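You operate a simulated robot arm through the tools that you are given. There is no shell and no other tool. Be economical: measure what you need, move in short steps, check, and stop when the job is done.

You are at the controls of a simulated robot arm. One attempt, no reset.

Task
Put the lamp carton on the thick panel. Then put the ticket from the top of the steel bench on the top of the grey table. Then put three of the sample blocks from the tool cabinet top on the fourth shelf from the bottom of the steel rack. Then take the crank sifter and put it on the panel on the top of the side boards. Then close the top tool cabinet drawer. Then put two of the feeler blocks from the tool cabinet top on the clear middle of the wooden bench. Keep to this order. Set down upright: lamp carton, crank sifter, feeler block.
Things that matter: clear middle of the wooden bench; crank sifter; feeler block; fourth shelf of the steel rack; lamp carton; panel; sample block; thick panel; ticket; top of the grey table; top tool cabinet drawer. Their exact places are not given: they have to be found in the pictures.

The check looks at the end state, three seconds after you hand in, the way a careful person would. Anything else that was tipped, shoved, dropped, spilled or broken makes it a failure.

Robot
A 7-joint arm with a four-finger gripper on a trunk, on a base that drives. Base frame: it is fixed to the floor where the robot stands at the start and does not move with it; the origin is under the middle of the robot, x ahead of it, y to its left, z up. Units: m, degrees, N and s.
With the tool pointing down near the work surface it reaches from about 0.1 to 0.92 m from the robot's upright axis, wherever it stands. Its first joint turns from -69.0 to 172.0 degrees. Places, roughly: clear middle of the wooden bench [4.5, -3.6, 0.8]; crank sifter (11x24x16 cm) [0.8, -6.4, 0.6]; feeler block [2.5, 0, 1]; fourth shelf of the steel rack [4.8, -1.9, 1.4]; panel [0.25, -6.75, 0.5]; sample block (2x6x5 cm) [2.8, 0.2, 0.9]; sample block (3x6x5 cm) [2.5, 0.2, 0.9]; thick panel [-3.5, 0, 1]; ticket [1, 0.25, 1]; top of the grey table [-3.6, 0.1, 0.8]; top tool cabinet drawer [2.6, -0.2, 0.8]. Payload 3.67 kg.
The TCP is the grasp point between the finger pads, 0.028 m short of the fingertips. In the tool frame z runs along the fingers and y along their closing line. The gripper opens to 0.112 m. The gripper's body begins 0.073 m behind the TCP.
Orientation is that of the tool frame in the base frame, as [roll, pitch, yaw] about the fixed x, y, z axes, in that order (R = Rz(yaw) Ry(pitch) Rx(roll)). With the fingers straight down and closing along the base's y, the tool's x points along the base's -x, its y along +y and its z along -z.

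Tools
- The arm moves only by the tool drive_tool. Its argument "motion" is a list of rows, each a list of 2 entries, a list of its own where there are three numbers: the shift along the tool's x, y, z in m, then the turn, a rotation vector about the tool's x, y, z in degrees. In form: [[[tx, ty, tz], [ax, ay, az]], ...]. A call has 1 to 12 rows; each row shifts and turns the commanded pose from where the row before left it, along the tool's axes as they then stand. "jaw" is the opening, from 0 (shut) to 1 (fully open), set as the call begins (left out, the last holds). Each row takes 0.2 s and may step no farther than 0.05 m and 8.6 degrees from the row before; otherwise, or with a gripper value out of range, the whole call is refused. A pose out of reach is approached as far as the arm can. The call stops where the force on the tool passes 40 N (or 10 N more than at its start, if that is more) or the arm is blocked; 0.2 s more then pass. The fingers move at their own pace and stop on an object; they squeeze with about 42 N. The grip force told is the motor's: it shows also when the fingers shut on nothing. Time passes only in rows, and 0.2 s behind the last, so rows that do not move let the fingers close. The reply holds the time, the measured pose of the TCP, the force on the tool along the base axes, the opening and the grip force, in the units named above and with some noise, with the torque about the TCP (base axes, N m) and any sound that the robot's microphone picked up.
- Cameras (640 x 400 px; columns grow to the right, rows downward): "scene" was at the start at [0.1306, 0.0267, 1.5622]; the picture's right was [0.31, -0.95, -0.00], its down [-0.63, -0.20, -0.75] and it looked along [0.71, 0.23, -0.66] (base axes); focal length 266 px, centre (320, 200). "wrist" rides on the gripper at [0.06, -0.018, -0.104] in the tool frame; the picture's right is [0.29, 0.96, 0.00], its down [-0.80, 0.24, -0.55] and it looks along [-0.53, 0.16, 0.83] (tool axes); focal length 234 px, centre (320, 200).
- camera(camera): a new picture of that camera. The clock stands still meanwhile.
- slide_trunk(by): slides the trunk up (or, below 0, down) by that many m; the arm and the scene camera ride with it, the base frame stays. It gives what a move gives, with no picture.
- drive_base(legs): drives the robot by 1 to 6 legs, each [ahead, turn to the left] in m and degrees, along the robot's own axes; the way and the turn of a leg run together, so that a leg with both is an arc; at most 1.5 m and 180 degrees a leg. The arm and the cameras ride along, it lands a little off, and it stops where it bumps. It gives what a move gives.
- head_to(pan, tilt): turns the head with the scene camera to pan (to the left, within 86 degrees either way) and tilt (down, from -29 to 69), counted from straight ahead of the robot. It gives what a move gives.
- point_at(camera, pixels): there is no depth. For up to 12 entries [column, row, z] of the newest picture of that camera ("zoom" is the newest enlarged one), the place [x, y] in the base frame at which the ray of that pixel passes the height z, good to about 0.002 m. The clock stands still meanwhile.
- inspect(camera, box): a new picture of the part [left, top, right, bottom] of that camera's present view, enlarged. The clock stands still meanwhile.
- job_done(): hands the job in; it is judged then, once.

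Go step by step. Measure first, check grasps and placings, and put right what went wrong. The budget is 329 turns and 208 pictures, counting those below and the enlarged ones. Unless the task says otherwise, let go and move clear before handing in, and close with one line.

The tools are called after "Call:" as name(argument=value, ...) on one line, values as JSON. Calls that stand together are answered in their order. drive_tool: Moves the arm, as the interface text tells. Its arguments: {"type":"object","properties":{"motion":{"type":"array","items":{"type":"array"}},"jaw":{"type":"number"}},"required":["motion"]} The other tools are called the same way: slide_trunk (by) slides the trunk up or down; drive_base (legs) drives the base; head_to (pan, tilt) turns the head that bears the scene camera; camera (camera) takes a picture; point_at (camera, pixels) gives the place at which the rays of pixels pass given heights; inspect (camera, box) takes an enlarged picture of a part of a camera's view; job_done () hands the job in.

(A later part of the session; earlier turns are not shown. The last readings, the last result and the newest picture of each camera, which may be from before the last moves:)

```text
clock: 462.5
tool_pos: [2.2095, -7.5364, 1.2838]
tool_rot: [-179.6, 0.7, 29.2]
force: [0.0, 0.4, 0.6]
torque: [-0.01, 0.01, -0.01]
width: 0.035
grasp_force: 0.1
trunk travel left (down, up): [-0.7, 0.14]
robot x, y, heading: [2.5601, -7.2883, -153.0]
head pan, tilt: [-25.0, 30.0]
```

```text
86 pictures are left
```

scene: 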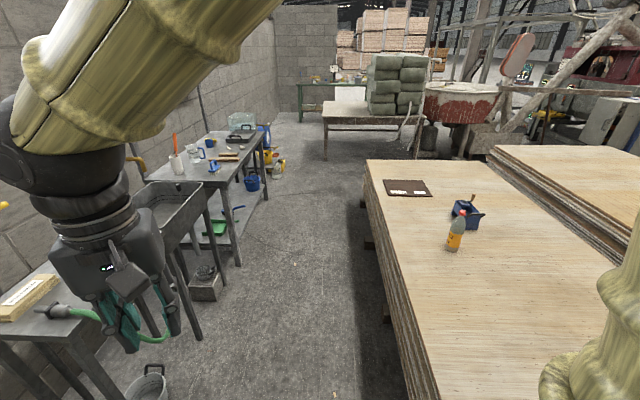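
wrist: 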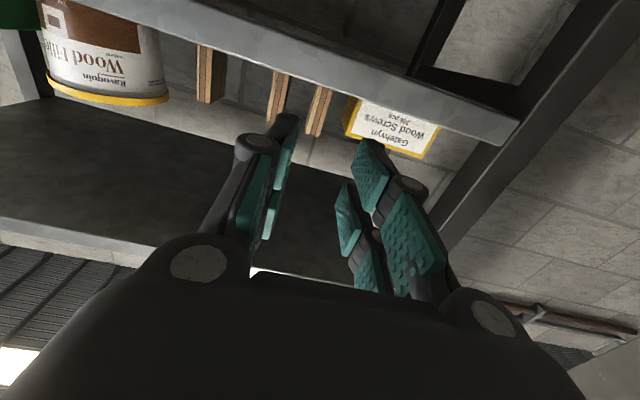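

Clear view of sifter (466,213), panel (408,187) and the aisle south of the stack. Measuring.

Call:
point_at(camera="scene", pixels=[[366, 161, 0.47], [440, 395, 0.47], [490, 148, 0.47], [388, 181, 0.48], [422, 180, 0.48], [432, 195, 0.48], [388, 195, 0.48], [462, 226, 0.48], [452, 250, 0.48], [240, 265, 0], [195, 335, 0], [275, 300, 0]])

Call:
inspect(camera="scene", box=[370, 160, 510, 260])

```text
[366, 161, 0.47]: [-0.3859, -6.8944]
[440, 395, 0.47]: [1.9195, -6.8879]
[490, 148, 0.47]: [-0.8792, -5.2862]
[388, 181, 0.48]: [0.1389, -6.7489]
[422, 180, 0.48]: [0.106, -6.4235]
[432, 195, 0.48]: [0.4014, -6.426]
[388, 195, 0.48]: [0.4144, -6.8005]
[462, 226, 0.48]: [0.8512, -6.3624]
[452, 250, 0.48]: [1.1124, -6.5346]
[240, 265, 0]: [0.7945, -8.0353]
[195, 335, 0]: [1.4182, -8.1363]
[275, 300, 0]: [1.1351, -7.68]
```

```text
4.00 times, centred on (440, 210) of scene
```

zoom: 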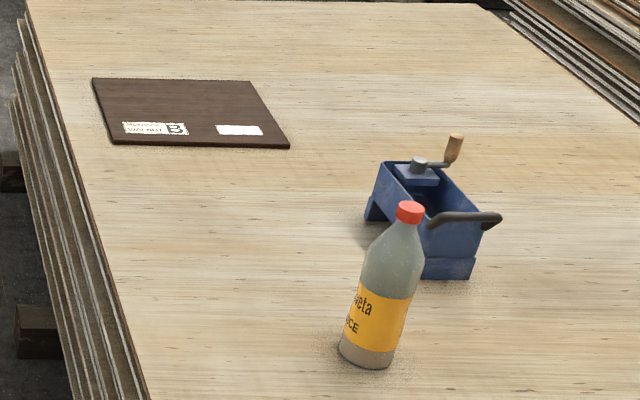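

South edge y≈−6.89; sifter ≈(0.85,−6.35), panel x 0.12–0.41, y −6.80…−6.43. Drive along the south side to x≈0.8 and face north.

Call:
drive_base(legs=[[0, -24], [0.9, 0], [0.85, 0], [0, -92]])

Call:
head_to(pan=0, tilt=45)

Call:
camera(camera="scene")

```text
clock: 476.5
tool_pos: [0.7448, -6.9288, 1.2829]
tool_rot: [-179.7, 0.8, -88.4]
force: [-0.3, -0.1, 0.4]
torque: [-0.05, -0.02, -0.01]
width: 0.0349
grasp_force: 0.1
trunk travel left (down, up): [-0.7, 0.14]
robot x, y, heading: [0.8083, -7.3541, 89.4]
head pan, tilt: [-25.0, 30.0]
```

```text
clock: 477.4
tool_pos: [0.7448, -6.9271, 1.2844]
tool_rot: [-179.6, 0.8, -88.5]
force: [0.0, -0.2, 0.5]
torque: [0.01, 0.02, 0.0]
width: 0.0346
grasp_force: 0.0
trunk travel left (down, up): [-0.7, 0.14]
robot x, y, heading: [0.8087, -7.3501, 89.6]
head pan, tilt: [0.0, 45.0]
```

```text
84 pictures are left
```

scene: 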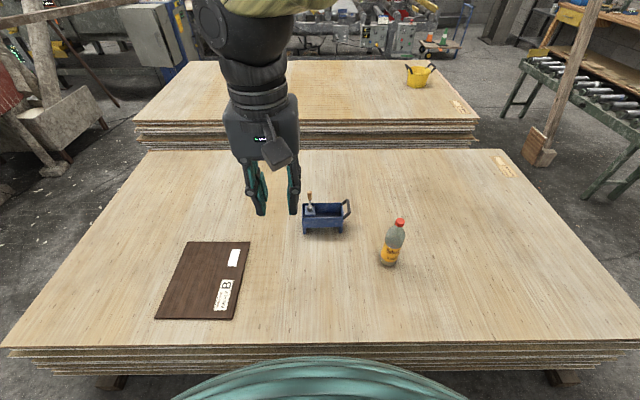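

Call:
inspect(camera="scene", box=[280, 180, 420, 270])

Call:
point_at(camera="scene", pixels=[[306, 233, 0.475], [342, 232, 0.475], [310, 205, 0.475], [155, 319, 0.485], [232, 320, 0.485], [250, 242, 0.485], [188, 242, 0.485], [320, 349, 0.47], [388, 265, 0.475], [350, 205, 0.58]])

```text
4.44 times, centred on (350, 225) of scene
```

zoom: 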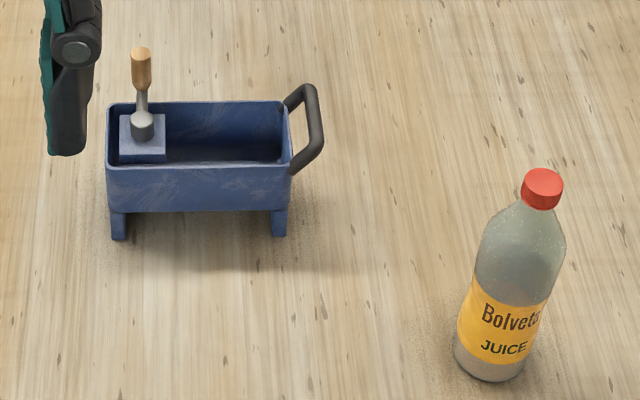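

```text
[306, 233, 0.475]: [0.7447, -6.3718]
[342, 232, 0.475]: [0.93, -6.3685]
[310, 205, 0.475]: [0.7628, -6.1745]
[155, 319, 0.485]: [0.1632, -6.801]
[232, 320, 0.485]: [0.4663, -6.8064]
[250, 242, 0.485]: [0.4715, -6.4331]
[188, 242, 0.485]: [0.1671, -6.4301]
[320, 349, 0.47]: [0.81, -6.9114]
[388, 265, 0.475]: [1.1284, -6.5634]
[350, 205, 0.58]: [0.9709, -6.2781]
```

Measuring the sifter's top rim to choose a grasp.

Call:
point_at(camera="zoom", pixels=[[107, 168, 0.58], [290, 166, 0.58], [282, 101, 0.58], [110, 105, 0.58], [107, 168, 0.6], [282, 101, 0.6], [118, 240, 0.475], [280, 236, 0.475], [320, 130, 0.58]])

Call:
drive_tool(motion=[[[0, 0, 0.04], [0, 0, 0]], [[0, 0, 0.04], [0, 0, 0]], [[0, 0, 0.04], [0, 0, 0]], [[0, 0, 0.04], [0, 0, 0]], [[0, 0, 0.04], [0, 0, 0]]])

Call:
camera(camera="wrist")

```text
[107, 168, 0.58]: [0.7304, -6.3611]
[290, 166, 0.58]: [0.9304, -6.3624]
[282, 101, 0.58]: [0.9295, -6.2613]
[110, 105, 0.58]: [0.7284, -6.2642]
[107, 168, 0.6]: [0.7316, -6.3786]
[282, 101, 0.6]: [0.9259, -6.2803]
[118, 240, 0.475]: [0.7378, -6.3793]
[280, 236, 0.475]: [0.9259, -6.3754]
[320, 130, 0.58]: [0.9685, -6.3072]
```

```text
clock: 478.6
tool_pos: [0.7454, -6.9265, 1.0821]
tool_rot: [-179.5, 0.7, -88.5]
force: [-1.0, 0.2, 0.6]
torque: [-0.06, -0.01, 0.01]
width: 0.0347
grasp_force: 0.0
trunk travel left (down, up): [-0.7, 0.14]
robot x, y, heading: [0.804, -7.3556, 89.1]
head pan, tilt: [0.0, 45.0]
```

```text
82 pictures are left
```

wrist: 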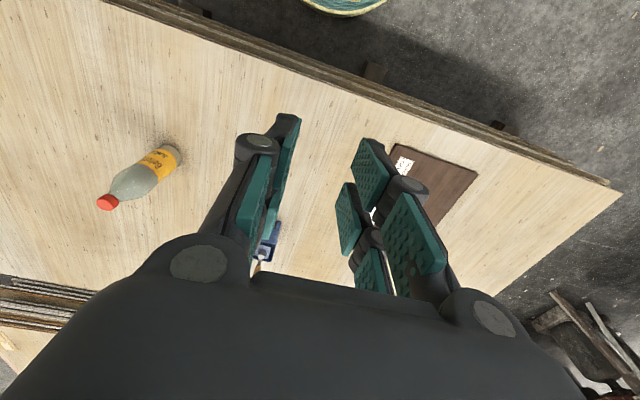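

Body is 20×10 cm at x 0.73–0.93, front wall y≈−6.37, rim z≈0.59. I'll grip the front wall (one finger inside) at x≈0.855. Get closer, lower the trunk and turn the tool.

Call:
drive_base(legs=[[0.07, 0]])

Call:
slide_trunk(by=-0.25)

Call:
drive_tool(motion=[[[0, 0, 0], [0, 0, 8.32]], [[0, 0, 0], [0, 0, 8.32]], [[0, 0, 0], [0, 0, 8.32]], [[0, 0, 0], [0, 0, 8.32]], [[0, 0, 0], [0, 0, 8.32]], [[0, 0, 0], [0, 0, 8.32]], [[0, 0, 0], [0, 0, 8.32]], [[0, 0, 0], [0, 0, 8.32]], [[0, 0, 0], [0, 0, 8.32]], [[0, 0, 0], [0, 0, 8.32]], [[0, 0, 0], [0, 0, 8.32]]], jaw=0.5)

Call:
camera(camera="scene")

```text
clock: 479.6
tool_pos: [0.7465, -6.8539, 1.0833]
tool_rot: [-179.6, 0.7, -88.5]
force: [0.4, 0.2, -0.1]
torque: [-0.07, -0.04, 0.01]
width: 0.0346
grasp_force: 0.1
trunk travel left (down, up): [-0.7, 0.14]
robot x, y, heading: [0.8091, -7.2774, 89.2]
head pan, tilt: [0.0, 45.0]
```

```text
clock: 482.2
tool_pos: [0.7471, -6.8564, 0.8346]
tool_rot: [-179.6, 0.8, -88.5]
force: [0.9, 0.4, -0.6]
torque: [-0.02, -0.01, -0.05]
width: 0.0345
grasp_force: 0.1
trunk travel left (down, up): [-0.45, 0.39]
robot x, y, heading: [0.8039, -7.2775, 89.2]
head pan, tilt: [0.0, 45.0]
```

```text
clock: 483.5
tool_pos: [0.7412, -6.8773, 0.8026]
tool_rot: [-177.4, -7.7, -134.5]
force: [0.4, -0.3, 0.3]
torque: [0.02, 0.02, -0.01]
width: 0.0562
grasp_force: 0.0
trunk travel left (down, up): [-0.45, 0.39]
robot x, y, heading: [0.8059, -7.2813, 89.3]
head pan, tilt: [0.0, 45.0]
stopped in row 6: the arm was blocked; the commanded pose is now the measured one
```

```text
81 pictures are left
```

scene: 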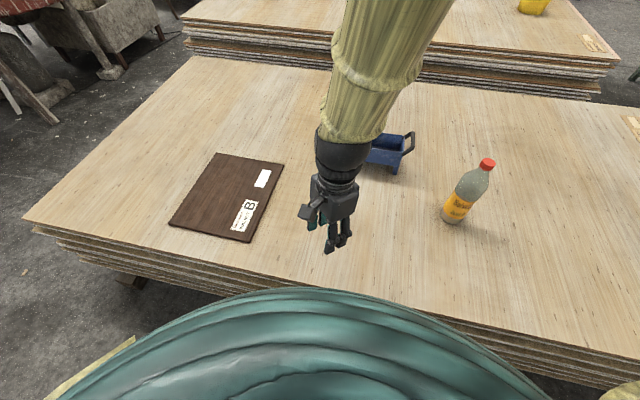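

The arm got blocked while turning close in (probably against the robot itself). Move the tool outward and up, then look.

Call:
drive_tool(motion=[[[-0.0267, 0.0263, -0.02], [0, 0, 0]], [[-0.0267, 0.0263, -0.02], [0, 0, 0]], [[-0.0267, 0.0263, -0.02], [0, 0, 0]], [[-0.0267, 0.0263, -0.02], [0, 0, 0]], [[-0.0267, 0.0263, -0.02], [0, 0, 0]]])

Call:
camera(camera="scene")

```text
clock: 484.7
tool_pos: [0.7477, -6.6754, 0.8827]
tool_rot: [-177.6, -7.4, -134.6]
force: [0.6, 0.4, 0.6]
torque: [-0.02, 0.02, -0.01]
width: 0.0562
grasp_force: 0.0
trunk travel left (down, up): [-0.45, 0.39]
robot x, y, heading: [0.8058, -7.2807, 89.1]
head pan, tilt: [0.0, 45.0]
```

```text
80 pictures are left
```

scene: 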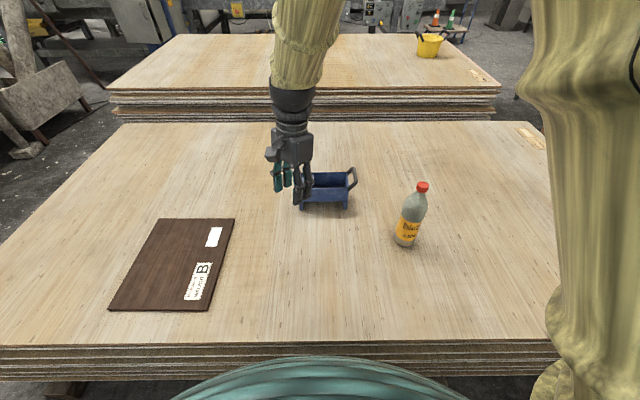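

Nothing moved. Level the tool again and finish the turn to yaw 180° out here.

Call:
drive_tool(motion=[[[0, 0, 0], [-2.4, -7.4, 0]], [[0, 0, 0], [0, 0, 7.57]], [[0, 0, 0], [0, 0, 7.57]], [[0, 0, 0], [0, 0, 7.57]], [[0, 0, 0], [0, 0, 7.57]], [[0, 0, 0], [0, 0, 7.57]], [[0, 0, 0], [0, 0, 7.57]]])

Call:
camera(camera="scene")

Call:
camera(camera="wrist")

```text
clock: 486.5
tool_pos: [0.7588, -6.6667, 0.9058]
tool_rot: [-179.6, -5.8, 177.6]
force: [0.1, 0.5, 0.1]
torque: [0.03, 0.01, 0.04]
width: 0.056
grasp_force: 0.1
trunk travel left (down, up): [-0.45, 0.39]
robot x, y, heading: [0.8069, -7.2813, 89.3]
head pan, tilt: [0.0, 45.0]
stopped in row 7: the arm was blocked; the commanded pose is now the measured one
```

```text
79 pictures are left
```

scene: 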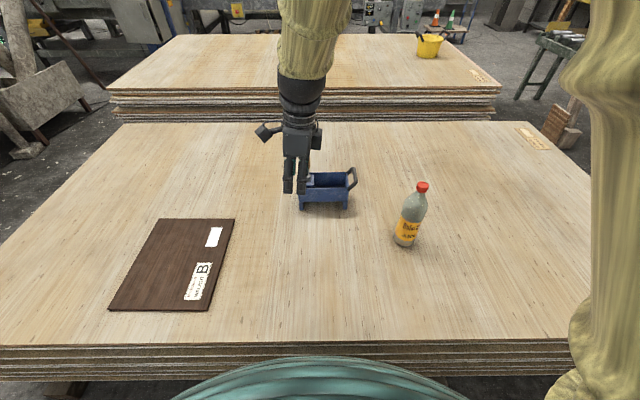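

```text
78 pictures are left
```

wrist: 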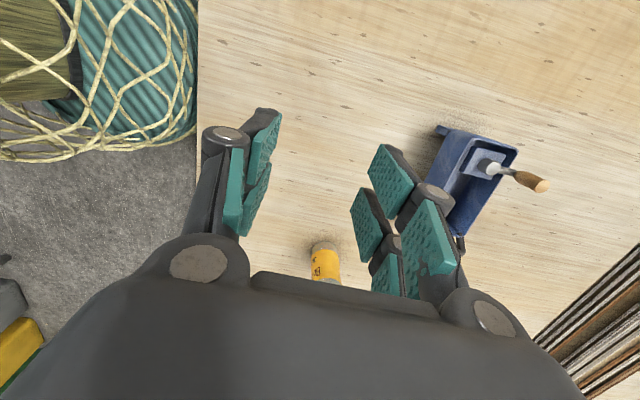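

Still blocked slightly short of level (5.8° tilt within the wall's plane). Moving outward to (0.855,−6.45,0.80), where the arm is more extended, then level again.

Call:
drive_tool(motion=[[[-0.0162, 0.0368, 0.016], [0, 0, 0]], [[-0.0162, 0.0368, 0.016], [0, 0, 0]], [[-0.0162, 0.0368, 0.016], [0, 0, 0]], [[-0.0162, 0.0368, 0.016], [0, 0, 0]], [[-0.0162, 0.0368, 0.016], [0, 0, 0]], [[-0.0162, 0.0368, 0.016], [0, 0, 0]], [[0, 0, 0], [0, -5.8, 0]]])

Call:
camera(camera="scene")

Call:
camera(camera="wrist")

```text
clock: 488.1
tool_pos: [0.8606, -6.4489, 0.8022]
tool_rot: [-179.5, -0.9, 176.8]
force: [0.7, -0.4, -0.6]
torque: [0.03, 0.01, -0.02]
width: 0.0561
grasp_force: 0.1
trunk travel left (down, up): [-0.45, 0.39]
robot x, y, heading: [0.8078, -7.2785, 89.3]
head pan, tilt: [0.0, 45.0]
```

```text
77 pictures are left
```

scene: 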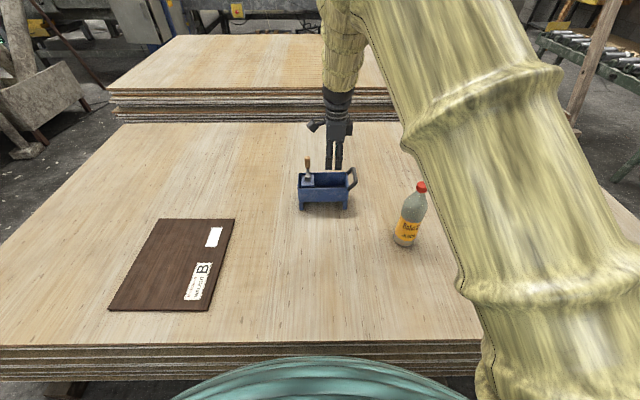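

```text
76 pictures are left
```

wrist: 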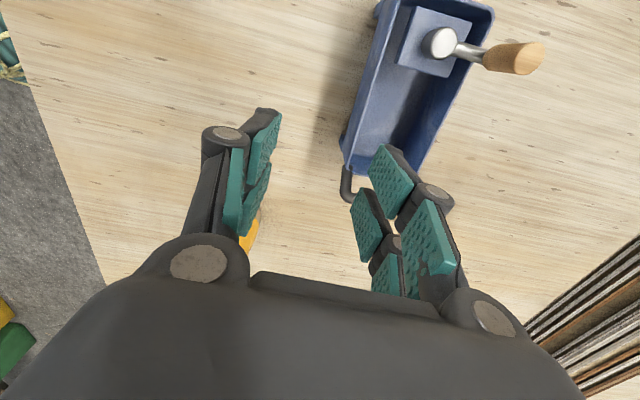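

Level now. Zoom on the sifter from the wrist to measure its rim.

Call:
inspect(camera="wrist", box=[320, 0, 560, 200])

Call:
inspect(camera="scene", box=[280, 140, 380, 220])

```text
2.00 times, centred on (440, 100) of wrist
```

zoom: 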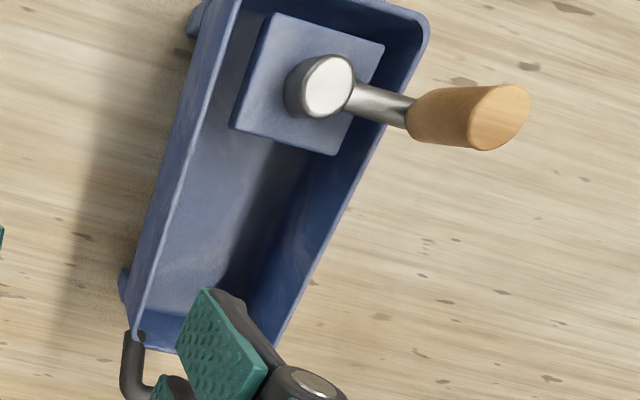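

```text
5.00 times, centred on (330, 180) of scene
```

zoom: 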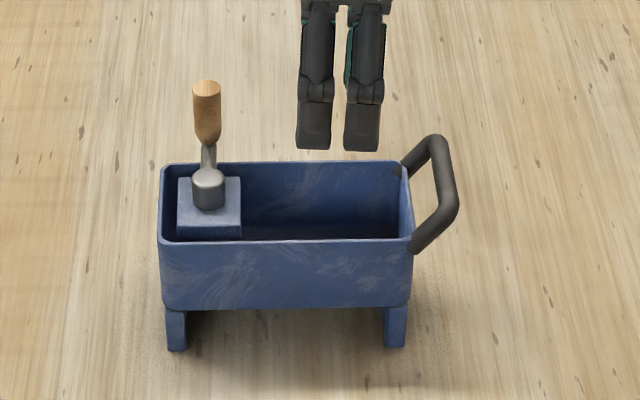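

Call:
point_at(camera="zoom", pixels=[[162, 243, 0.58], [412, 243, 0.58], [404, 165, 0.58], [412, 243, 0.6], [404, 165, 0.6], [412, 243, 0.56]])

Call:
point_at(camera="wrist", pixels=[[345, 171, 0.56], [345, 171, 0.58], [345, 171, 0.6], [417, 173, 0.58], [417, 173, 0.6], [380, 85, 0.58]])

```text
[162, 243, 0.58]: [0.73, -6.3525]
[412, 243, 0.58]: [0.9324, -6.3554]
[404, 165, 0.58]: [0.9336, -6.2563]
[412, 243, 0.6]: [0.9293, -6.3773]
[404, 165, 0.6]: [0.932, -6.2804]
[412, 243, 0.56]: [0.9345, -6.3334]
```

```text
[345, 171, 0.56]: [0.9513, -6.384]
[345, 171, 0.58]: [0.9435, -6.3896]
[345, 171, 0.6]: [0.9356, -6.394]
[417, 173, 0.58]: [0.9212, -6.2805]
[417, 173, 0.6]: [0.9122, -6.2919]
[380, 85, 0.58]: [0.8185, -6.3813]
```

Rim z≈0.613, walls y −6.395…−6.30. Checking the crank knob's height and place, since the wrist camera will be near it.

Call:
point_at(camera="zoom", pixels=[[207, 85, 0.66], [207, 85, 0.68], [207, 85, 0.7], [207, 85, 0.72], [208, 190, 0.613]])

Call:
point_at(camera="wrist", pixels=[[525, 58, 0.66], [525, 58, 0.68], [525, 58, 0.7], [525, 58, 0.72], [442, 42, 0.613]])

```text
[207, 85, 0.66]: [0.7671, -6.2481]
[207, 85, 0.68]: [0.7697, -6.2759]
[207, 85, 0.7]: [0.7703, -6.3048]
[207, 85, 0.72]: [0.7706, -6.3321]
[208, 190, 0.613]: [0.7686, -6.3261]
```

```text
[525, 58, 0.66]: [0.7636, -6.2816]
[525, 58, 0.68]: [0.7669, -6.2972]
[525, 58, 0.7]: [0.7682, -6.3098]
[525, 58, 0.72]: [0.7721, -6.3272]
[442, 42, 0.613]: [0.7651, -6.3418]
```

Knob top ≈(0.77,−6.315,0.705): clear of a front-wall grip at x≈0.842. Align above the wall and descend partway.

Call:
drive_tool(motion=[[[0.0108, 0.0275, 0], [0, 0, 0]], [[0.0108, 0.0275, 0], [0, 0, -3.2]], [[0, 0, 0.04], [0, -0.9, 0]], [[0, 0, 0.04], [0, 0, 0]], [[0, 0, 0.04], [0, 0, 0]], [[0, 0, 0], [0, 0, 0]]])

Call:
camera(camera="wrist")

Call:
inspect(camera="scene", box=[270, 120, 390, 220])

```text
clock: 489.5
tool_pos: [0.8339, -6.3969, 0.6776]
tool_rot: [-179.5, 1.1, -179.0]
force: [-0.1, 0.6, -0.8]
torque: [-0.01, 0.03, 0.02]
width: 0.056
grasp_force: 0.0
trunk travel left (down, up): [-0.45, 0.39]
robot x, y, heading: [0.8061, -7.2782, 89.1]
head pan, tilt: [0.0, 45.0]
```

```text
73 pictures are left
```

wrist: 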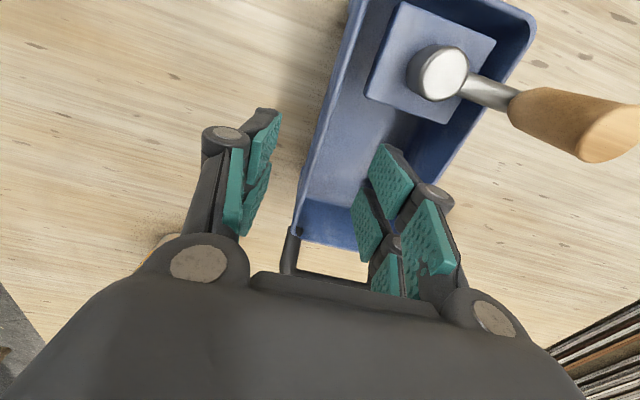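

```text
4.00 times, centred on (330, 170) of scene
```

zoom: 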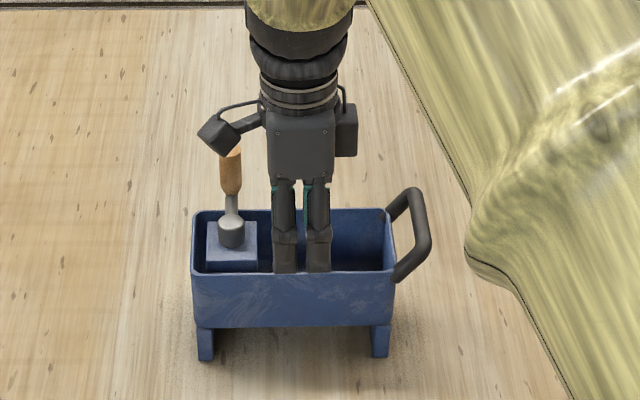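

Wall passes between the fingers (about 5 mm toward −y). Shift 4 mm and descend to z≈0.59.

Call:
drive_tool(motion=[[[-0.004, -0.004, 0.03], [0, 0, 0]], [[0, 0, 0.03], [0, 0, 0]], [[0, 0, 0.025], [0, 0, 0]], [[0, 0, 0], [0, 0, 0]]])

Call:
camera(camera="wrist")

```text
clock: 490.5
tool_pos: [0.8412, -6.3998, 0.5923]
tool_rot: [-179.4, 1.1, -179.0]
force: [-1.2, -0.9, 0.0]
torque: [-0.03, -0.05, -0.01]
width: 0.0558
grasp_force: 0.1
trunk travel left (down, up): [-0.45, 0.39]
robot x, y, heading: [0.8069, -7.2788, 89.4]
head pan, tilt: [0.0, 45.0]
```

```text
71 pictures are left
```

wrist: 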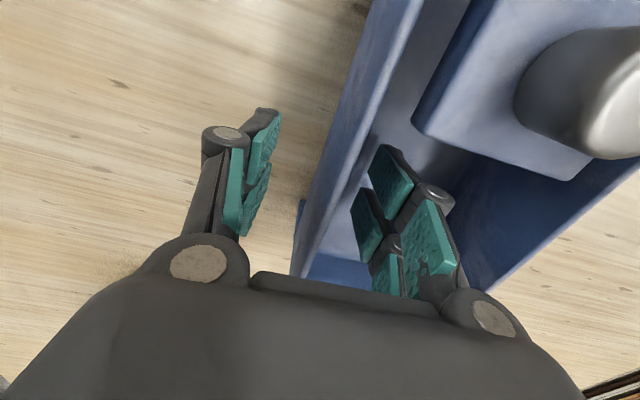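

One finger inside, one outside. Close.

Call:
drive_tool(motion=[[[0, 0, 0], [0, 0, 0]], [[0, 0, 0], [0, 0, 0]], [[0, 0, 0], [0, 0, 0]], [[0, 0, 0], [0, 0, 0]]], jaw=0)

Call:
drive_tool(motion=[[[0, 0, -0.01], [0, 0, 0]], [[0, 0, -0.02], [0, 0, 0]], [[0, 0, 0], [0, 0, 0]]])

Call:
camera(camera="scene")

```text
clock: 491.5
tool_pos: [0.8416, -6.399, 0.592]
tool_rot: [-179.5, 1.2, -179.1]
force: [-0.8, 1.6, 2.2]
torque: [0.03, 0.03, -0.29]
width: 0.0061
grasp_force: 40.8
trunk travel left (down, up): [-0.45, 0.39]
robot x, y, heading: [0.8053, -7.2778, 89.3]
head pan, tilt: [0.0, 45.0]
```

```text
clock: 492.3
tool_pos: [0.8403, -6.4005, 0.6214]
tool_rot: [-179.5, 1.1, -178.9]
force: [0.3, 0.3, -6.9]
torque: [-0.23, -0.1, 0.0]
width: 0.0061
grasp_force: 41.2
trunk travel left (down, up): [-0.45, 0.39]
robot x, y, heading: [0.8028, -7.2773, 89.2]
head pan, tilt: [0.0, 45.0]
```

```text
70 pictures are left
```

scene: 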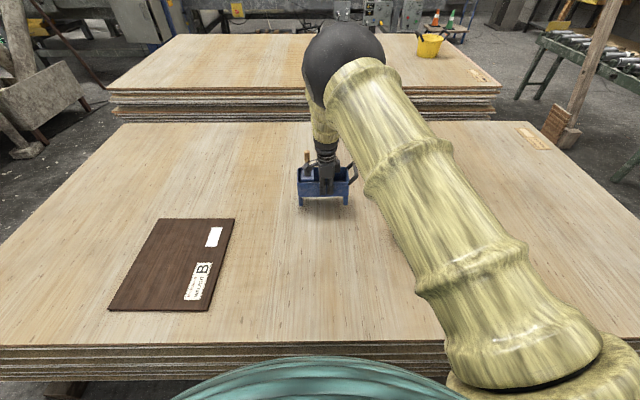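

It carries 7 N and is off the board. Checking level.

Call:
drive_tool(motion=[[[0, 0, -0.03], [0, 0, 0]], [[0, 0, -0.03], [0, 0, 0]], [[0, 0, 0], [0, 0, 0]]])

Call:
inspect(camera="scene", box=[270, 100, 390, 220])

```text
clock: 493.1
tool_pos: [0.8396, -6.4009, 0.6814]
tool_rot: [-179.5, 1.0, -179.0]
force: [0.3, 0.5, -4.8]
torque: [-0.3, -0.13, -0.03]
width: 0.0057
grasp_force: 40.8
trunk travel left (down, up): [-0.45, 0.39]
robot x, y, heading: [0.8073, -7.277, 89.3]
head pan, tilt: [0.0, 45.0]
```

```text
3.33 times, centred on (330, 160) of scene
```

zoom: 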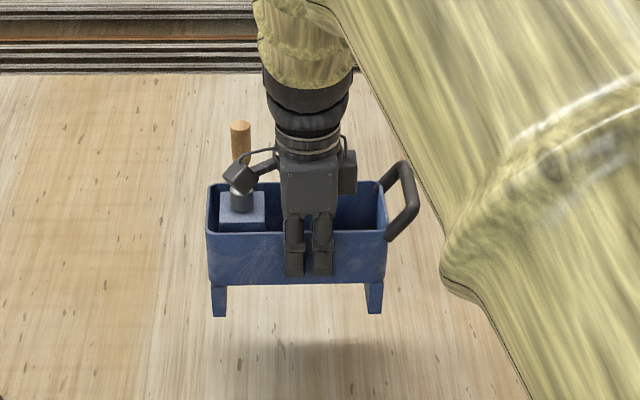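

Hangs level. Measure the panel again and carry the sifter there.

Call:
point_at(camera="scene", pixels=[[108, 309, 0.485], [209, 311, 0.485], [235, 219, 0.485], [158, 218, 0.485], [300, 346, 0.47]])

Call:
drive_tool(motion=[[[0.0384, -0.0186, 0], [0, 0, 0]], [[0.0384, -0.0186, 0], [0, 0, 0]], [[0.0384, -0.0186, 0], [0, 0, 0]], [[0.0384, -0.0186, 0], [0, 0, 0]], [[0.0384, -0.0186, 0], [0, 0, 0]], [[0.0384, -0.0186, 0], [0, 0, 0]], [[0.0384, -0.0186, 0], [0, 0, 0]]])

Call:
camera(camera="scene")

```text
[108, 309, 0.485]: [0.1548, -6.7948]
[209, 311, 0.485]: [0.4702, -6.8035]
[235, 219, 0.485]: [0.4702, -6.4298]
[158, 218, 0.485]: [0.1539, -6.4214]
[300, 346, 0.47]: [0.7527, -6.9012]
```

```text
clock: 494.7
tool_pos: [0.5714, -6.5327, 0.6817]
tool_rot: [-179.6, 1.1, -178.9]
force: [1.0, 0.8, -4.4]
torque: [-0.29, -0.14, 0.0]
width: 0.0059
grasp_force: 41.6
trunk travel left (down, up): [-0.45, 0.39]
robot x, y, heading: [0.806, -7.2767, 89.3]
head pan, tilt: [0.0, 45.0]
```

```text
68 pictures are left
```

scene: 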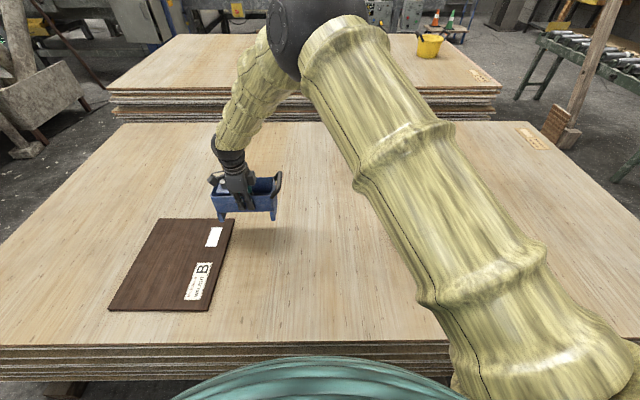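

Moving fine; continue to the panel centre.

Call:
drive_tool(motion=[[[0.0384, -0.0186, 0], [0, 0, 0]], [[0.0384, -0.0186, 0], [0, 0, 0]], [[0.0384, -0.0186, 0], [0, 0, 0]], [[0.0384, -0.0186, 0], [0, 0, 0]], [[0.0384, -0.0186, 0], [0, 0, 0]], [[0.0384, -0.0186, 0], [0, 0, 0]], [[0.0384, -0.0186, 0], [0, 0, 0]]])

Call:
camera(camera="scene")

```text
clock: 496.3
tool_pos: [0.3266, -6.6552, 0.6698]
tool_rot: [-179.3, 1.3, -179.1]
force: [0.3, 2.1, -7.3]
torque: [-0.38, -0.18, 0.04]
width: 0.006
grasp_force: 41.3
out of reach, approached as far as the arm can: row 7
trunk travel left (down, up): [-0.45, 0.39]
robot x, y, heading: [0.8037, -7.2804, 89.1]
head pan, tilt: [0.0, 45.0]
```

```text
67 pictures are left
```

scene: 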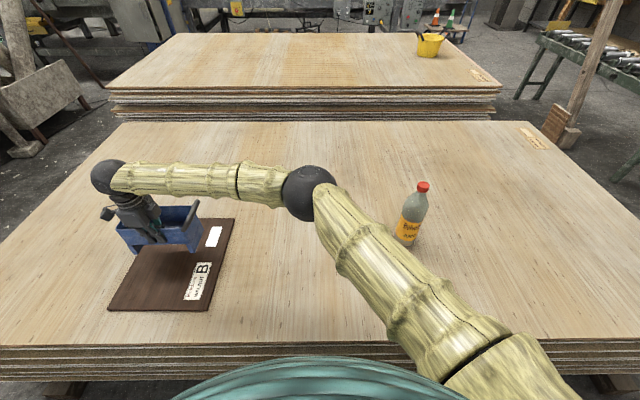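

Sifter is over the panel (body x≈0.22–0.42, y≈−6.655…−6.56). Lower step by step.

Call:
drive_tool(motion=[[[0, 0, 0.015], [0, 0, 0]], [[0, 0, 0.015], [0, 0, 0]], [[0, 0, 0.012], [0, 0, 0]], [[0, 0, 0], [0, 0, 0]]])

Call:
camera(camera="scene")

```text
clock: 497.3
tool_pos: [0.328, -6.6577, 0.6321]
tool_rot: [-179.6, 1.1, -179.1]
force: [-0.6, -0.5, -5.3]
torque: [-0.25, -0.14, 0.02]
width: 0.0061
grasp_force: 40.9
trunk travel left (down, up): [-0.45, 0.39]
robot x, y, heading: [0.8042, -7.2808, 89.2]
head pan, tilt: [0.0, 45.0]
```

```text
66 pictures are left
```

scene: 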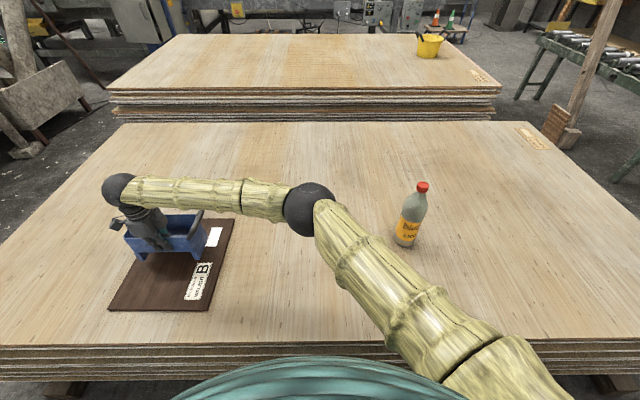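

Call:
drive_tool(motion=[[[0, 0, 0.01], [0, 0, 0]], [[0, 0, 0.006], [0, 0, 0]], [[0, 0, 0.004], [0, 0, 0]], [[0, 0, 0.003], [0, 0, 0]], [[0, 0, 0], [0, 0, 0]]])

Call:
inspect(camera="scene", box=[90, 160, 250, 320])

```text
clock: 498.5
tool_pos: [0.3301, -6.6563, 0.6083]
tool_rot: [-179.5, 1.2, -179.1]
force: [0.2, 0.5, -4.1]
torque: [-0.24, -0.08, 0.0]
width: 0.0061
grasp_force: 41.3
trunk travel left (down, up): [-0.45, 0.39]
robot x, y, heading: [0.8048, -7.2781, 89.4]
head pan, tilt: [0.0, 45.0]
```

```text
2.50 times, centred on (170, 240) of scene
```

zoom: 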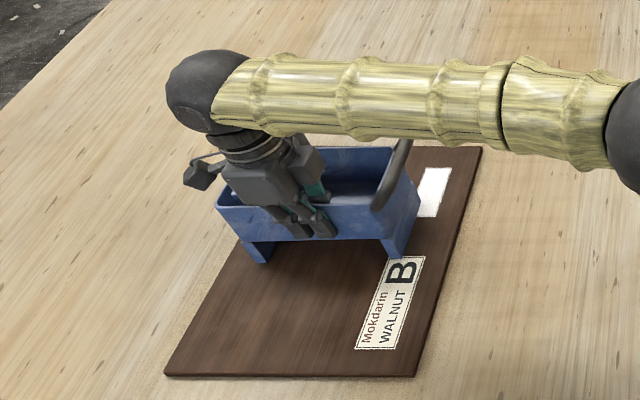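

All legs are over the panel; continue.

Call:
drive_tool(motion=[[[0, 0, 0.003], [0, 0, 0]], [[0, 0, 0.003], [0, 0, 0]], [[0, 0, 0.002], [0, 0, 0]], [[0, 0, 0], [0, 0, 0]]])

```text
clock: 499.5
tool_pos: [0.3308, -6.6574, 0.6047]
tool_rot: [-179.5, 1.1, -179.0]
force: [-0.8, -1.1, 1.3]
torque: [-0.02, 0.62, 0.22]
width: 0.0057
grasp_force: 40.7
out of reach, approached as far as the arm can: row 1
trunk travel left (down, up): [-0.45, 0.39]
robot x, y, heading: [0.8021, -7.2794, 89.6]
head pan, tilt: [0.0, 45.0]
```

Contact beginning. A couple more mm.

Call:
drive_tool(motion=[[[0, 0, 0.002], [0, 0, 0]], [[0, 0, 0.002], [0, 0, 0]], [[0, 0, 0], [0, 0, 0]]])

```text
clock: 500.3
tool_pos: [0.3299, -6.6581, 0.6055]
tool_rot: [-179.7, 1.0, -179.1]
force: [-7.9, 4.8, 38.1]
torque: [0.13, 0.2, 0.02]
width: 0.006
grasp_force: 41.5
trunk travel left (down, up): [-0.45, 0.39]
robot x, y, heading: [0.806, -7.2803, 89.4]
head pan, tilt: [0.0, 45.0]
```

Seated. Ease 2 mm, open and rise straight up.

Call:
drive_tool(motion=[[[0, 0, -0.003], [0, 0, 0]], [[0, 0, 0], [0, 0, 0]]])

Call:
drive_tool(motion=[[[0, 0, 0], [0, 0, 0]], [[0, 0, 0], [0, 0, 0]], [[0, 0, 0], [0, 0, 0]], [[0, 0, -0.03], [0, 0, 0]], [[0, 0, -0.04], [0, 0, 0]], [[0, 0, -0.04], [0, 0, 0]], [[0, 0, -0.04], [0, 0, 0]]], jaw=0.45)

Call:
camera(camera="scene")

```text
clock: 500.9
tool_pos: [0.3307, -6.6577, 0.6032]
tool_rot: [-179.6, 0.9, -179.0]
force: [-10.8, 4.3, 23.1]
torque: [0.06, 1.26, 0.02]
width: 0.0061
grasp_force: 40.7
trunk travel left (down, up): [-0.45, 0.39]
robot x, y, heading: [0.808, -7.278, 89.5]
head pan, tilt: [0.0, 45.0]
```

```text
clock: 502.5
tool_pos: [0.3308, -6.6555, 0.7536]
tool_rot: [-179.5, 1.2, -179.0]
force: [-0.8, 0.3, 0.5]
torque: [0.06, 0.0, 0.02]
width: 0.0503
grasp_force: 0.1
trunk travel left (down, up): [-0.45, 0.39]
robot x, y, heading: [0.8047, -7.2778, 89.1]
head pan, tilt: [0.0, 45.0]
```

```text
64 pictures are left
```

scene: 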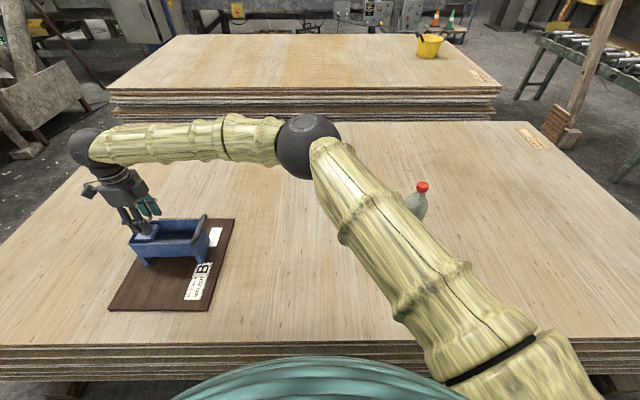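

Sifter stands on the panel. Raise the trunk for clearance over the bottle, then retract.

Call:
slide_trunk(by=0.25)

Call:
drive_tool(motion=[[[-0.04, 0, -0.02], [0, 0, 0]], [[-0.04, 0, -0.02], [0, 0, 0]], [[-0.04, 0, -0.02], [0, 0, 0]], [[-0.04, 0, -0.02], [0, 0, 0]], [[-0.04, 0, -0.02], [0, 0, -8.2]], [[-0.04, 0, -0.02], [0, 0, -8.2]], [[0, 0, 0], [0, 0, -8.2]], [[0, 0, 0], [0, 0, -8.2]]])

Call:
camera(camera="scene")

```text
clock: 505.1
tool_pos: [0.3278, -6.6558, 1.0027]
tool_rot: [-179.6, 1.1, -179.1]
force: [0.1, -0.3, 0.3]
torque: [0.01, 0.02, 0.02]
width: 0.0505
grasp_force: 0.1
trunk travel left (down, up): [-0.7, 0.14]
robot x, y, heading: [0.8059, -7.2779, 89.4]
head pan, tilt: [0.0, 45.0]
```

```text
clock: 507.1
tool_pos: [0.5855, -6.637, 1.0998]
tool_rot: [-176.2, -4.9, -148.9]
force: [-0.4, 0.3, 0.8]
torque: [-0.02, -0.01, 0.0]
width: 0.0503
grasp_force: 0.2
trunk travel left (down, up): [-0.7, 0.14]
robot x, y, heading: [0.8088, -7.2777, 89.3]
head pan, tilt: [0.0, 45.0]
stopped in row 8: the arm was blocked; the commanded pose is now the measured one
```

```text
63 pictures are left
```

scene: 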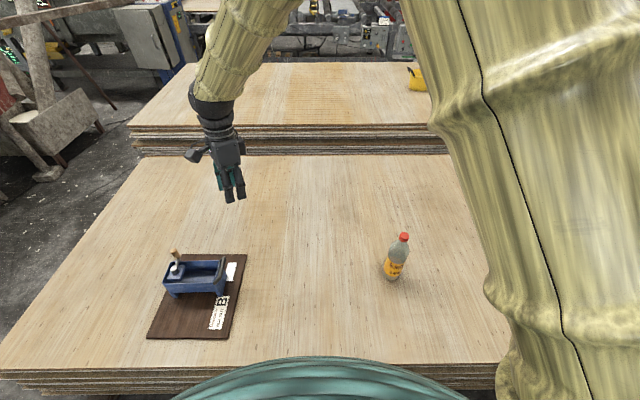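

Sifter fine; the arm hit a joint limit again. Move the tool right/up before turning further.

Call:
drive_tool(motion=[[[-0.032, -0.0194, -0.02], [0, 0, 0]], [[-0.032, -0.0194, -0.02], [0, 0, 0]], [[-0.032, -0.0194, -0.02], [0, 0, 0]], [[-0.032, -0.0194, -0.02], [0, 0, 0]], [[0, 0, 0], [0, 0, -8]], [[0, 0, 0], [0, 0, -8]], [[0, 0, 0], [0, 0, -8]], [[0, 0, 0], [0, 0, -8]]])

Call:
camera(camera="scene")

```text
clock: 508.9
tool_pos: [0.7368, -6.6284, 1.1729]
tool_rot: [-179.1, -6.0, -116.4]
force: [0.5, 0.0, 0.3]
torque: [0.03, 0.04, 0.0]
width: 0.0503
grasp_force: 0.0
trunk travel left (down, up): [-0.7, 0.14]
robot x, y, heading: [0.8076, -7.2789, 89.5]
head pan, tilt: [0.0, 45.0]
```

```text
62 pictures are left
```

scene: 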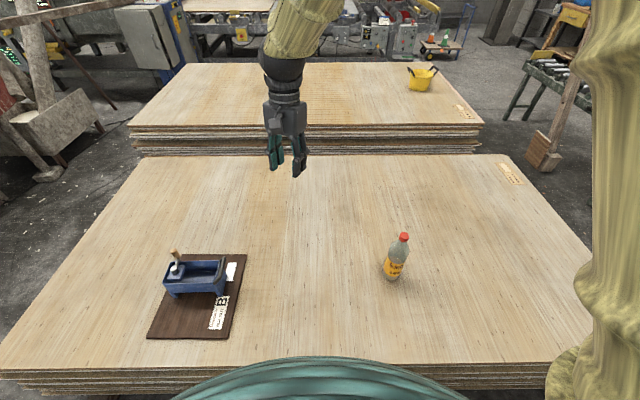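

Level and complete the turn, then retract to the travel pose.

Call:
drive_tool(motion=[[[0, 0, 0], [-0.9, -6, 0]], [[0, 0, 0], [0, 0, -6.6]], [[0, 0, 0], [0, 0, -6.6]], [[0, 0, 0], [0, 0, -6.6]], [[0, 0, 0], [0, 0, -6.6]], [[0.04, 0, -0.015], [0, 0, 0]], [[0.04, 0, -0.015], [0, 0, 0]], [[0.04, 0, -0.015], [0, 0, 0]], [[0.04, 0, -0.015], [0, 0, 0]], [[0.04, 0, -0.015], [0, 0, 0]]])

Call:
inspect(camera="scene", box=[130, 220, 270, 350])

```text
clock: 511.1
tool_pos: [0.7403, -6.8329, 1.249]
tool_rot: [179.9, 0.2, -90.1]
force: [0.5, -1.4, 0.3]
torque: [0.03, 0.08, 0.02]
width: 0.0502
grasp_force: 0.1
trunk travel left (down, up): [-0.7, 0.14]
robot x, y, heading: [0.8091, -7.2778, 89.3]
head pan, tilt: [0.0, 45.0]
```

```text
3.08 times, centred on (200, 285) of scene
```

zoom: 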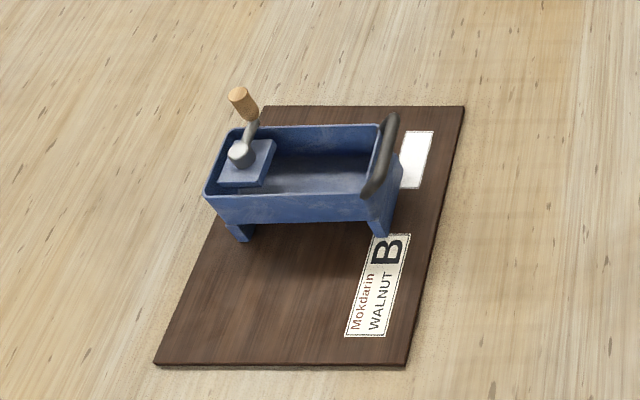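

Sifter stands securely on the walnut panel. Drive back out: east along the aisle, then round the roller end.

Call:
drive_base(legs=[[-0.1, 0], [0, -88], [0.85, 0], [0.8, 0], [0, 24], [1.3, 0]])

```text
clock: 531.3
tool_pos: [3.9811, -6.4957, 1.2475]
tool_rot: [-180.0, 0.2, -153.5]
force: [-0.1, 0.0, 0.2]
torque: [0.02, 0.01, -0.01]
width: 0.0503
grasp_force: 0.0
trunk travel left (down, up): [-0.7, 0.14]
robot x, y, heading: [3.6124, -6.7568, 25.9]
head pan, tilt: [0.0, 45.0]
```

Now north along x≈3.7 to y≈−2.4.

Call:
drive_base(legs=[[0, 61.5], [1.4, 0], [1.4, 0]])

```text
clock: 547.6
tool_pos: [3.7151, -3.5045, 1.2488]
tool_rot: [180.0, 0.2, -93.0]
force: [-0.2, 0.1, -0.1]
torque: [-0.04, -0.01, 0.0]
width: 0.0505
grasp_force: 0.0
trunk travel left (down, up): [-0.7, 0.14]
robot x, y, heading: [3.7617, -3.9567, 86.4]
head pan, tilt: [0.0, 45.0]
```

Call:
drive_base(legs=[[0, 4.4], [1.4, 0], [1.35, 0], [0, 69], [1.1, 0], [0, -71]])

Call:
head_to(pan=0, tilt=50)

Call:
camera(camera="scene")

```text
clock: 572.7
tool_pos: [2.609, -0.3702, 1.2497]
tool_rot: [-180.0, 0.2, -89.8]
force: [0.1, 0.4, 0.4]
torque: [-0.01, 0.01, -0.03]
width: 0.0504
grasp_force: 0.1
trunk travel left (down, up): [-0.7, 0.14]
robot x, y, heading: [2.6772, -0.8149, 89.7]
head pan, tilt: [0.0, 45.0]
```

```text
clock: 573.4
tool_pos: [2.6082, -0.3691, 1.249]
tool_rot: [-180.0, 0.1, -89.7]
force: [-0.6, 0.0, -1.0]
torque: [0.0, 0.01, 0.0]
width: 0.0505
grasp_force: 0.1
trunk travel left (down, up): [-0.7, 0.14]
robot x, y, heading: [2.6781, -0.8161, 89.4]
head pan, tilt: [0.0, 50.0]
```

```text
60 pictures are left
```

scene: 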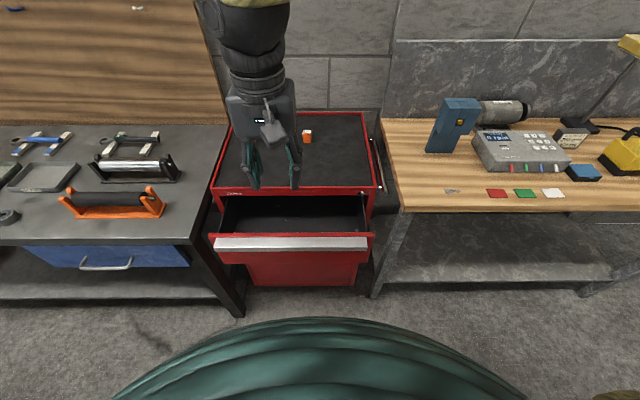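

Call:
point_at(camera="scene", pixels=[[290, 238, 0.85], [290, 238, 0.82], [290, 238, 0.78], [290, 251, 0.82], [290, 251, 0.78], [214, 240, 0.82], [370, 236, 0.82], [280, 287, 0.5]])

Call:
inspect(camera="scene", box=[200, 170, 390, 300])

```text
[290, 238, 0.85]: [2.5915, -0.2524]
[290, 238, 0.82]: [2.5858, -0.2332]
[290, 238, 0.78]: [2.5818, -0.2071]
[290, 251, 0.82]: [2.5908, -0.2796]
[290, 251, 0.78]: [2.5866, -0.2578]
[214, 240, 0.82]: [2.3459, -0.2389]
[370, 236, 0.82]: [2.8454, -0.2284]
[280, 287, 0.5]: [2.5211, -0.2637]
```

```text
3.08 times, centred on (295, 235) of scene
```

zoom: 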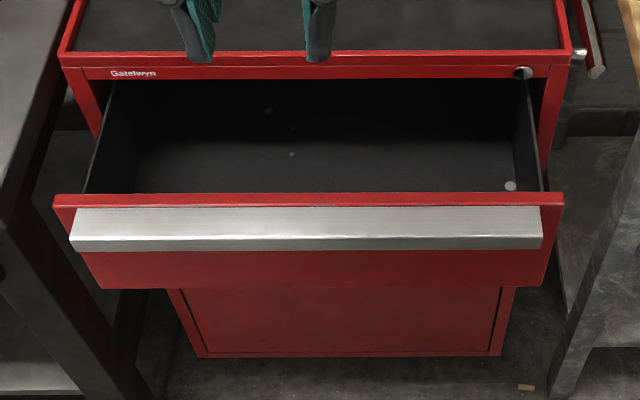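

Drawer front ≈ y −0.25, handle to ≈ −0.28, z ≈0.75–0.86. Close the fingers and lower in front of it.

Call:
drive_tool(motion=[[[0.02, 0, 0.03], [0, 0, 0]], [[0, 0, 0.04], [0, 0, 0]], [[0, 0, 0.04], [0, 0, 0]], [[0, 0, 0.04], [0, 0, 0]], [[0, 0, 0.04], [0, 0, 0]], [[0, 0, 0.04], [0, 0, 0]], [[0, 0, 0.04], [0, 0, 0]], [[0, 0, 0.04], [0, 0, 0]], [[0, 0, 0.04], [0, 0, 0]], [[0, 0, 0.04], [0, 0, 0]], [[0, 0, 0.04], [0, 0, 0]]], jaw=0)

Call:
camera(camera="scene")

```text
clock: 575.2
tool_pos: [2.5981, -0.3584, 0.9732]
tool_rot: [172.9, 0.7, -95.1]
force: [0.7, 0.7, 0.4]
torque: [-0.01, 0.0, -0.01]
width: 0.0
grasp_force: 35.2
trunk travel left (down, up): [-0.7, 0.14]
robot x, y, heading: [2.679, -0.8137, 89.4]
head pan, tilt: [0.0, 50.0]
stopped in row 9: the arm was blocked; the commanded pose is now the measured one
```

```text
58 pictures are left
```

scene: 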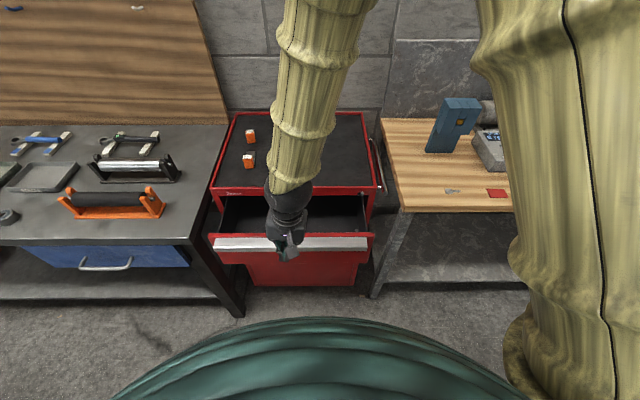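

The folded arm blocks there. Back the base 0.25 m for room and pitch the tool forward so the fingertips lead.

Call:
drive_base(legs=[[-0.25, 0]])

Call:
drive_tool(motion=[[[-0.04, 0, -0.01], [0, 0, 0]], [[-0.04, 0, -0.01], [0, 0, 0]], [[-0.03, 0, 0], [-7, 0, 0]], [[0, 0, 0], [0, -8.2, 0]], [[0, 0, 0], [0, -8.2, 0]], [[0, 0, 0], [0, -8.2, 0]], [[0, 0, 0], [0, -8.2, 0]], [[0, 0, 0], [0, -8.2, 0]]])

Call:
camera(camera="scene")

```text
clock: 577.1
tool_pos: [2.5961, -0.6133, 0.9738]
tool_rot: [172.9, 0.8, -95.1]
force: [0.0, -1.0, 0.0]
torque: [0.06, -0.02, 0.03]
width: 0.0
grasp_force: 36.0
trunk travel left (down, up): [-0.7, 0.14]
robot x, y, heading: [2.682, -1.0687, 89.7]
head pan, tilt: [0.0, 50.0]
```

```text
clock: 578.9
tool_pos: [2.6161, -0.4805, 1.0306]
tool_rot: [153.4, 36.1, -115.5]
force: [0.8, 0.3, -0.5]
torque: [0.02, 0.02, 0.05]
width: 0.0001
grasp_force: 35.8
trunk travel left (down, up): [-0.7, 0.14]
robot x, y, heading: [2.6797, -1.0699, 89.5]
head pan, tilt: [0.0, 50.0]
stopped in row 8: the arm was blocked; the commanded pose is now the measured one
```

```text
57 pictures are left
```

scene: 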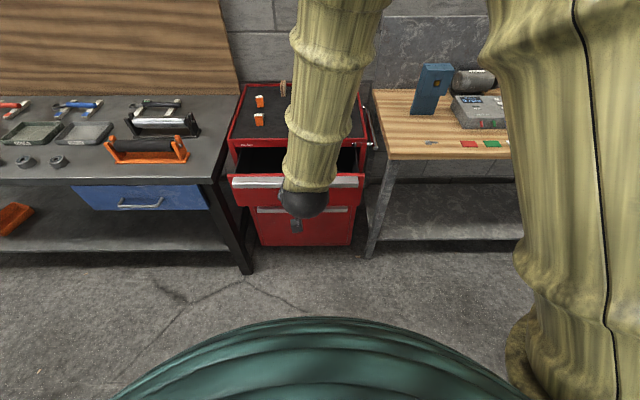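

Fingertips now lead forward/down (~43°). Lower the trunk 0.19 and look.

Call:
slide_trunk(by=-0.19)

Call:
drive_base(legs=[[0.16, 0]])

Call:
camera(camera="scene")

Call:
camera(camera="wrist")

```text
clock: 581.0
tool_pos: [2.6146, -0.4833, 0.8425]
tool_rot: [153.5, 36.2, -115.4]
force: [-0.3, -0.2, 0.1]
torque: [0.02, 0.0, -0.02]
width: 0.0002
grasp_force: 35.6
trunk travel left (down, up): [-0.51, 0.33]
robot x, y, heading: [2.6753, -1.0714, 89.3]
head pan, tilt: [0.0, 50.0]
```

```text
clock: 582.4
tool_pos: [2.6148, -0.3211, 0.8413]
tool_rot: [153.6, 36.0, -115.2]
force: [0.8, 0.5, 0.2]
torque: [0.01, -0.04, -0.01]
width: 0.0
grasp_force: 35.8
trunk travel left (down, up): [-0.51, 0.33]
robot x, y, heading: [2.6795, -0.9097, 89.6]
head pan, tilt: [0.0, 50.0]
```

```text
56 pictures are left
```

scene: 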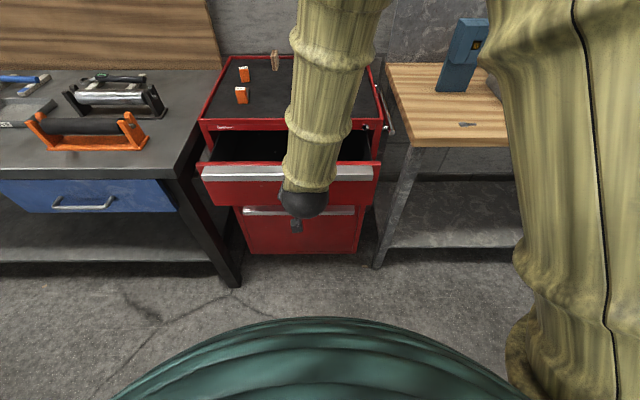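

```text
55 pictures are left
```

wrist: 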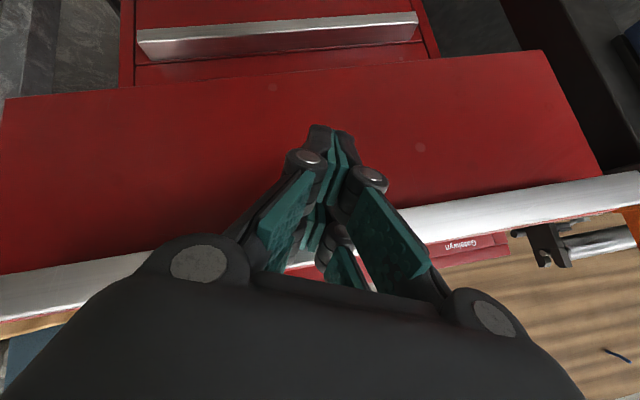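

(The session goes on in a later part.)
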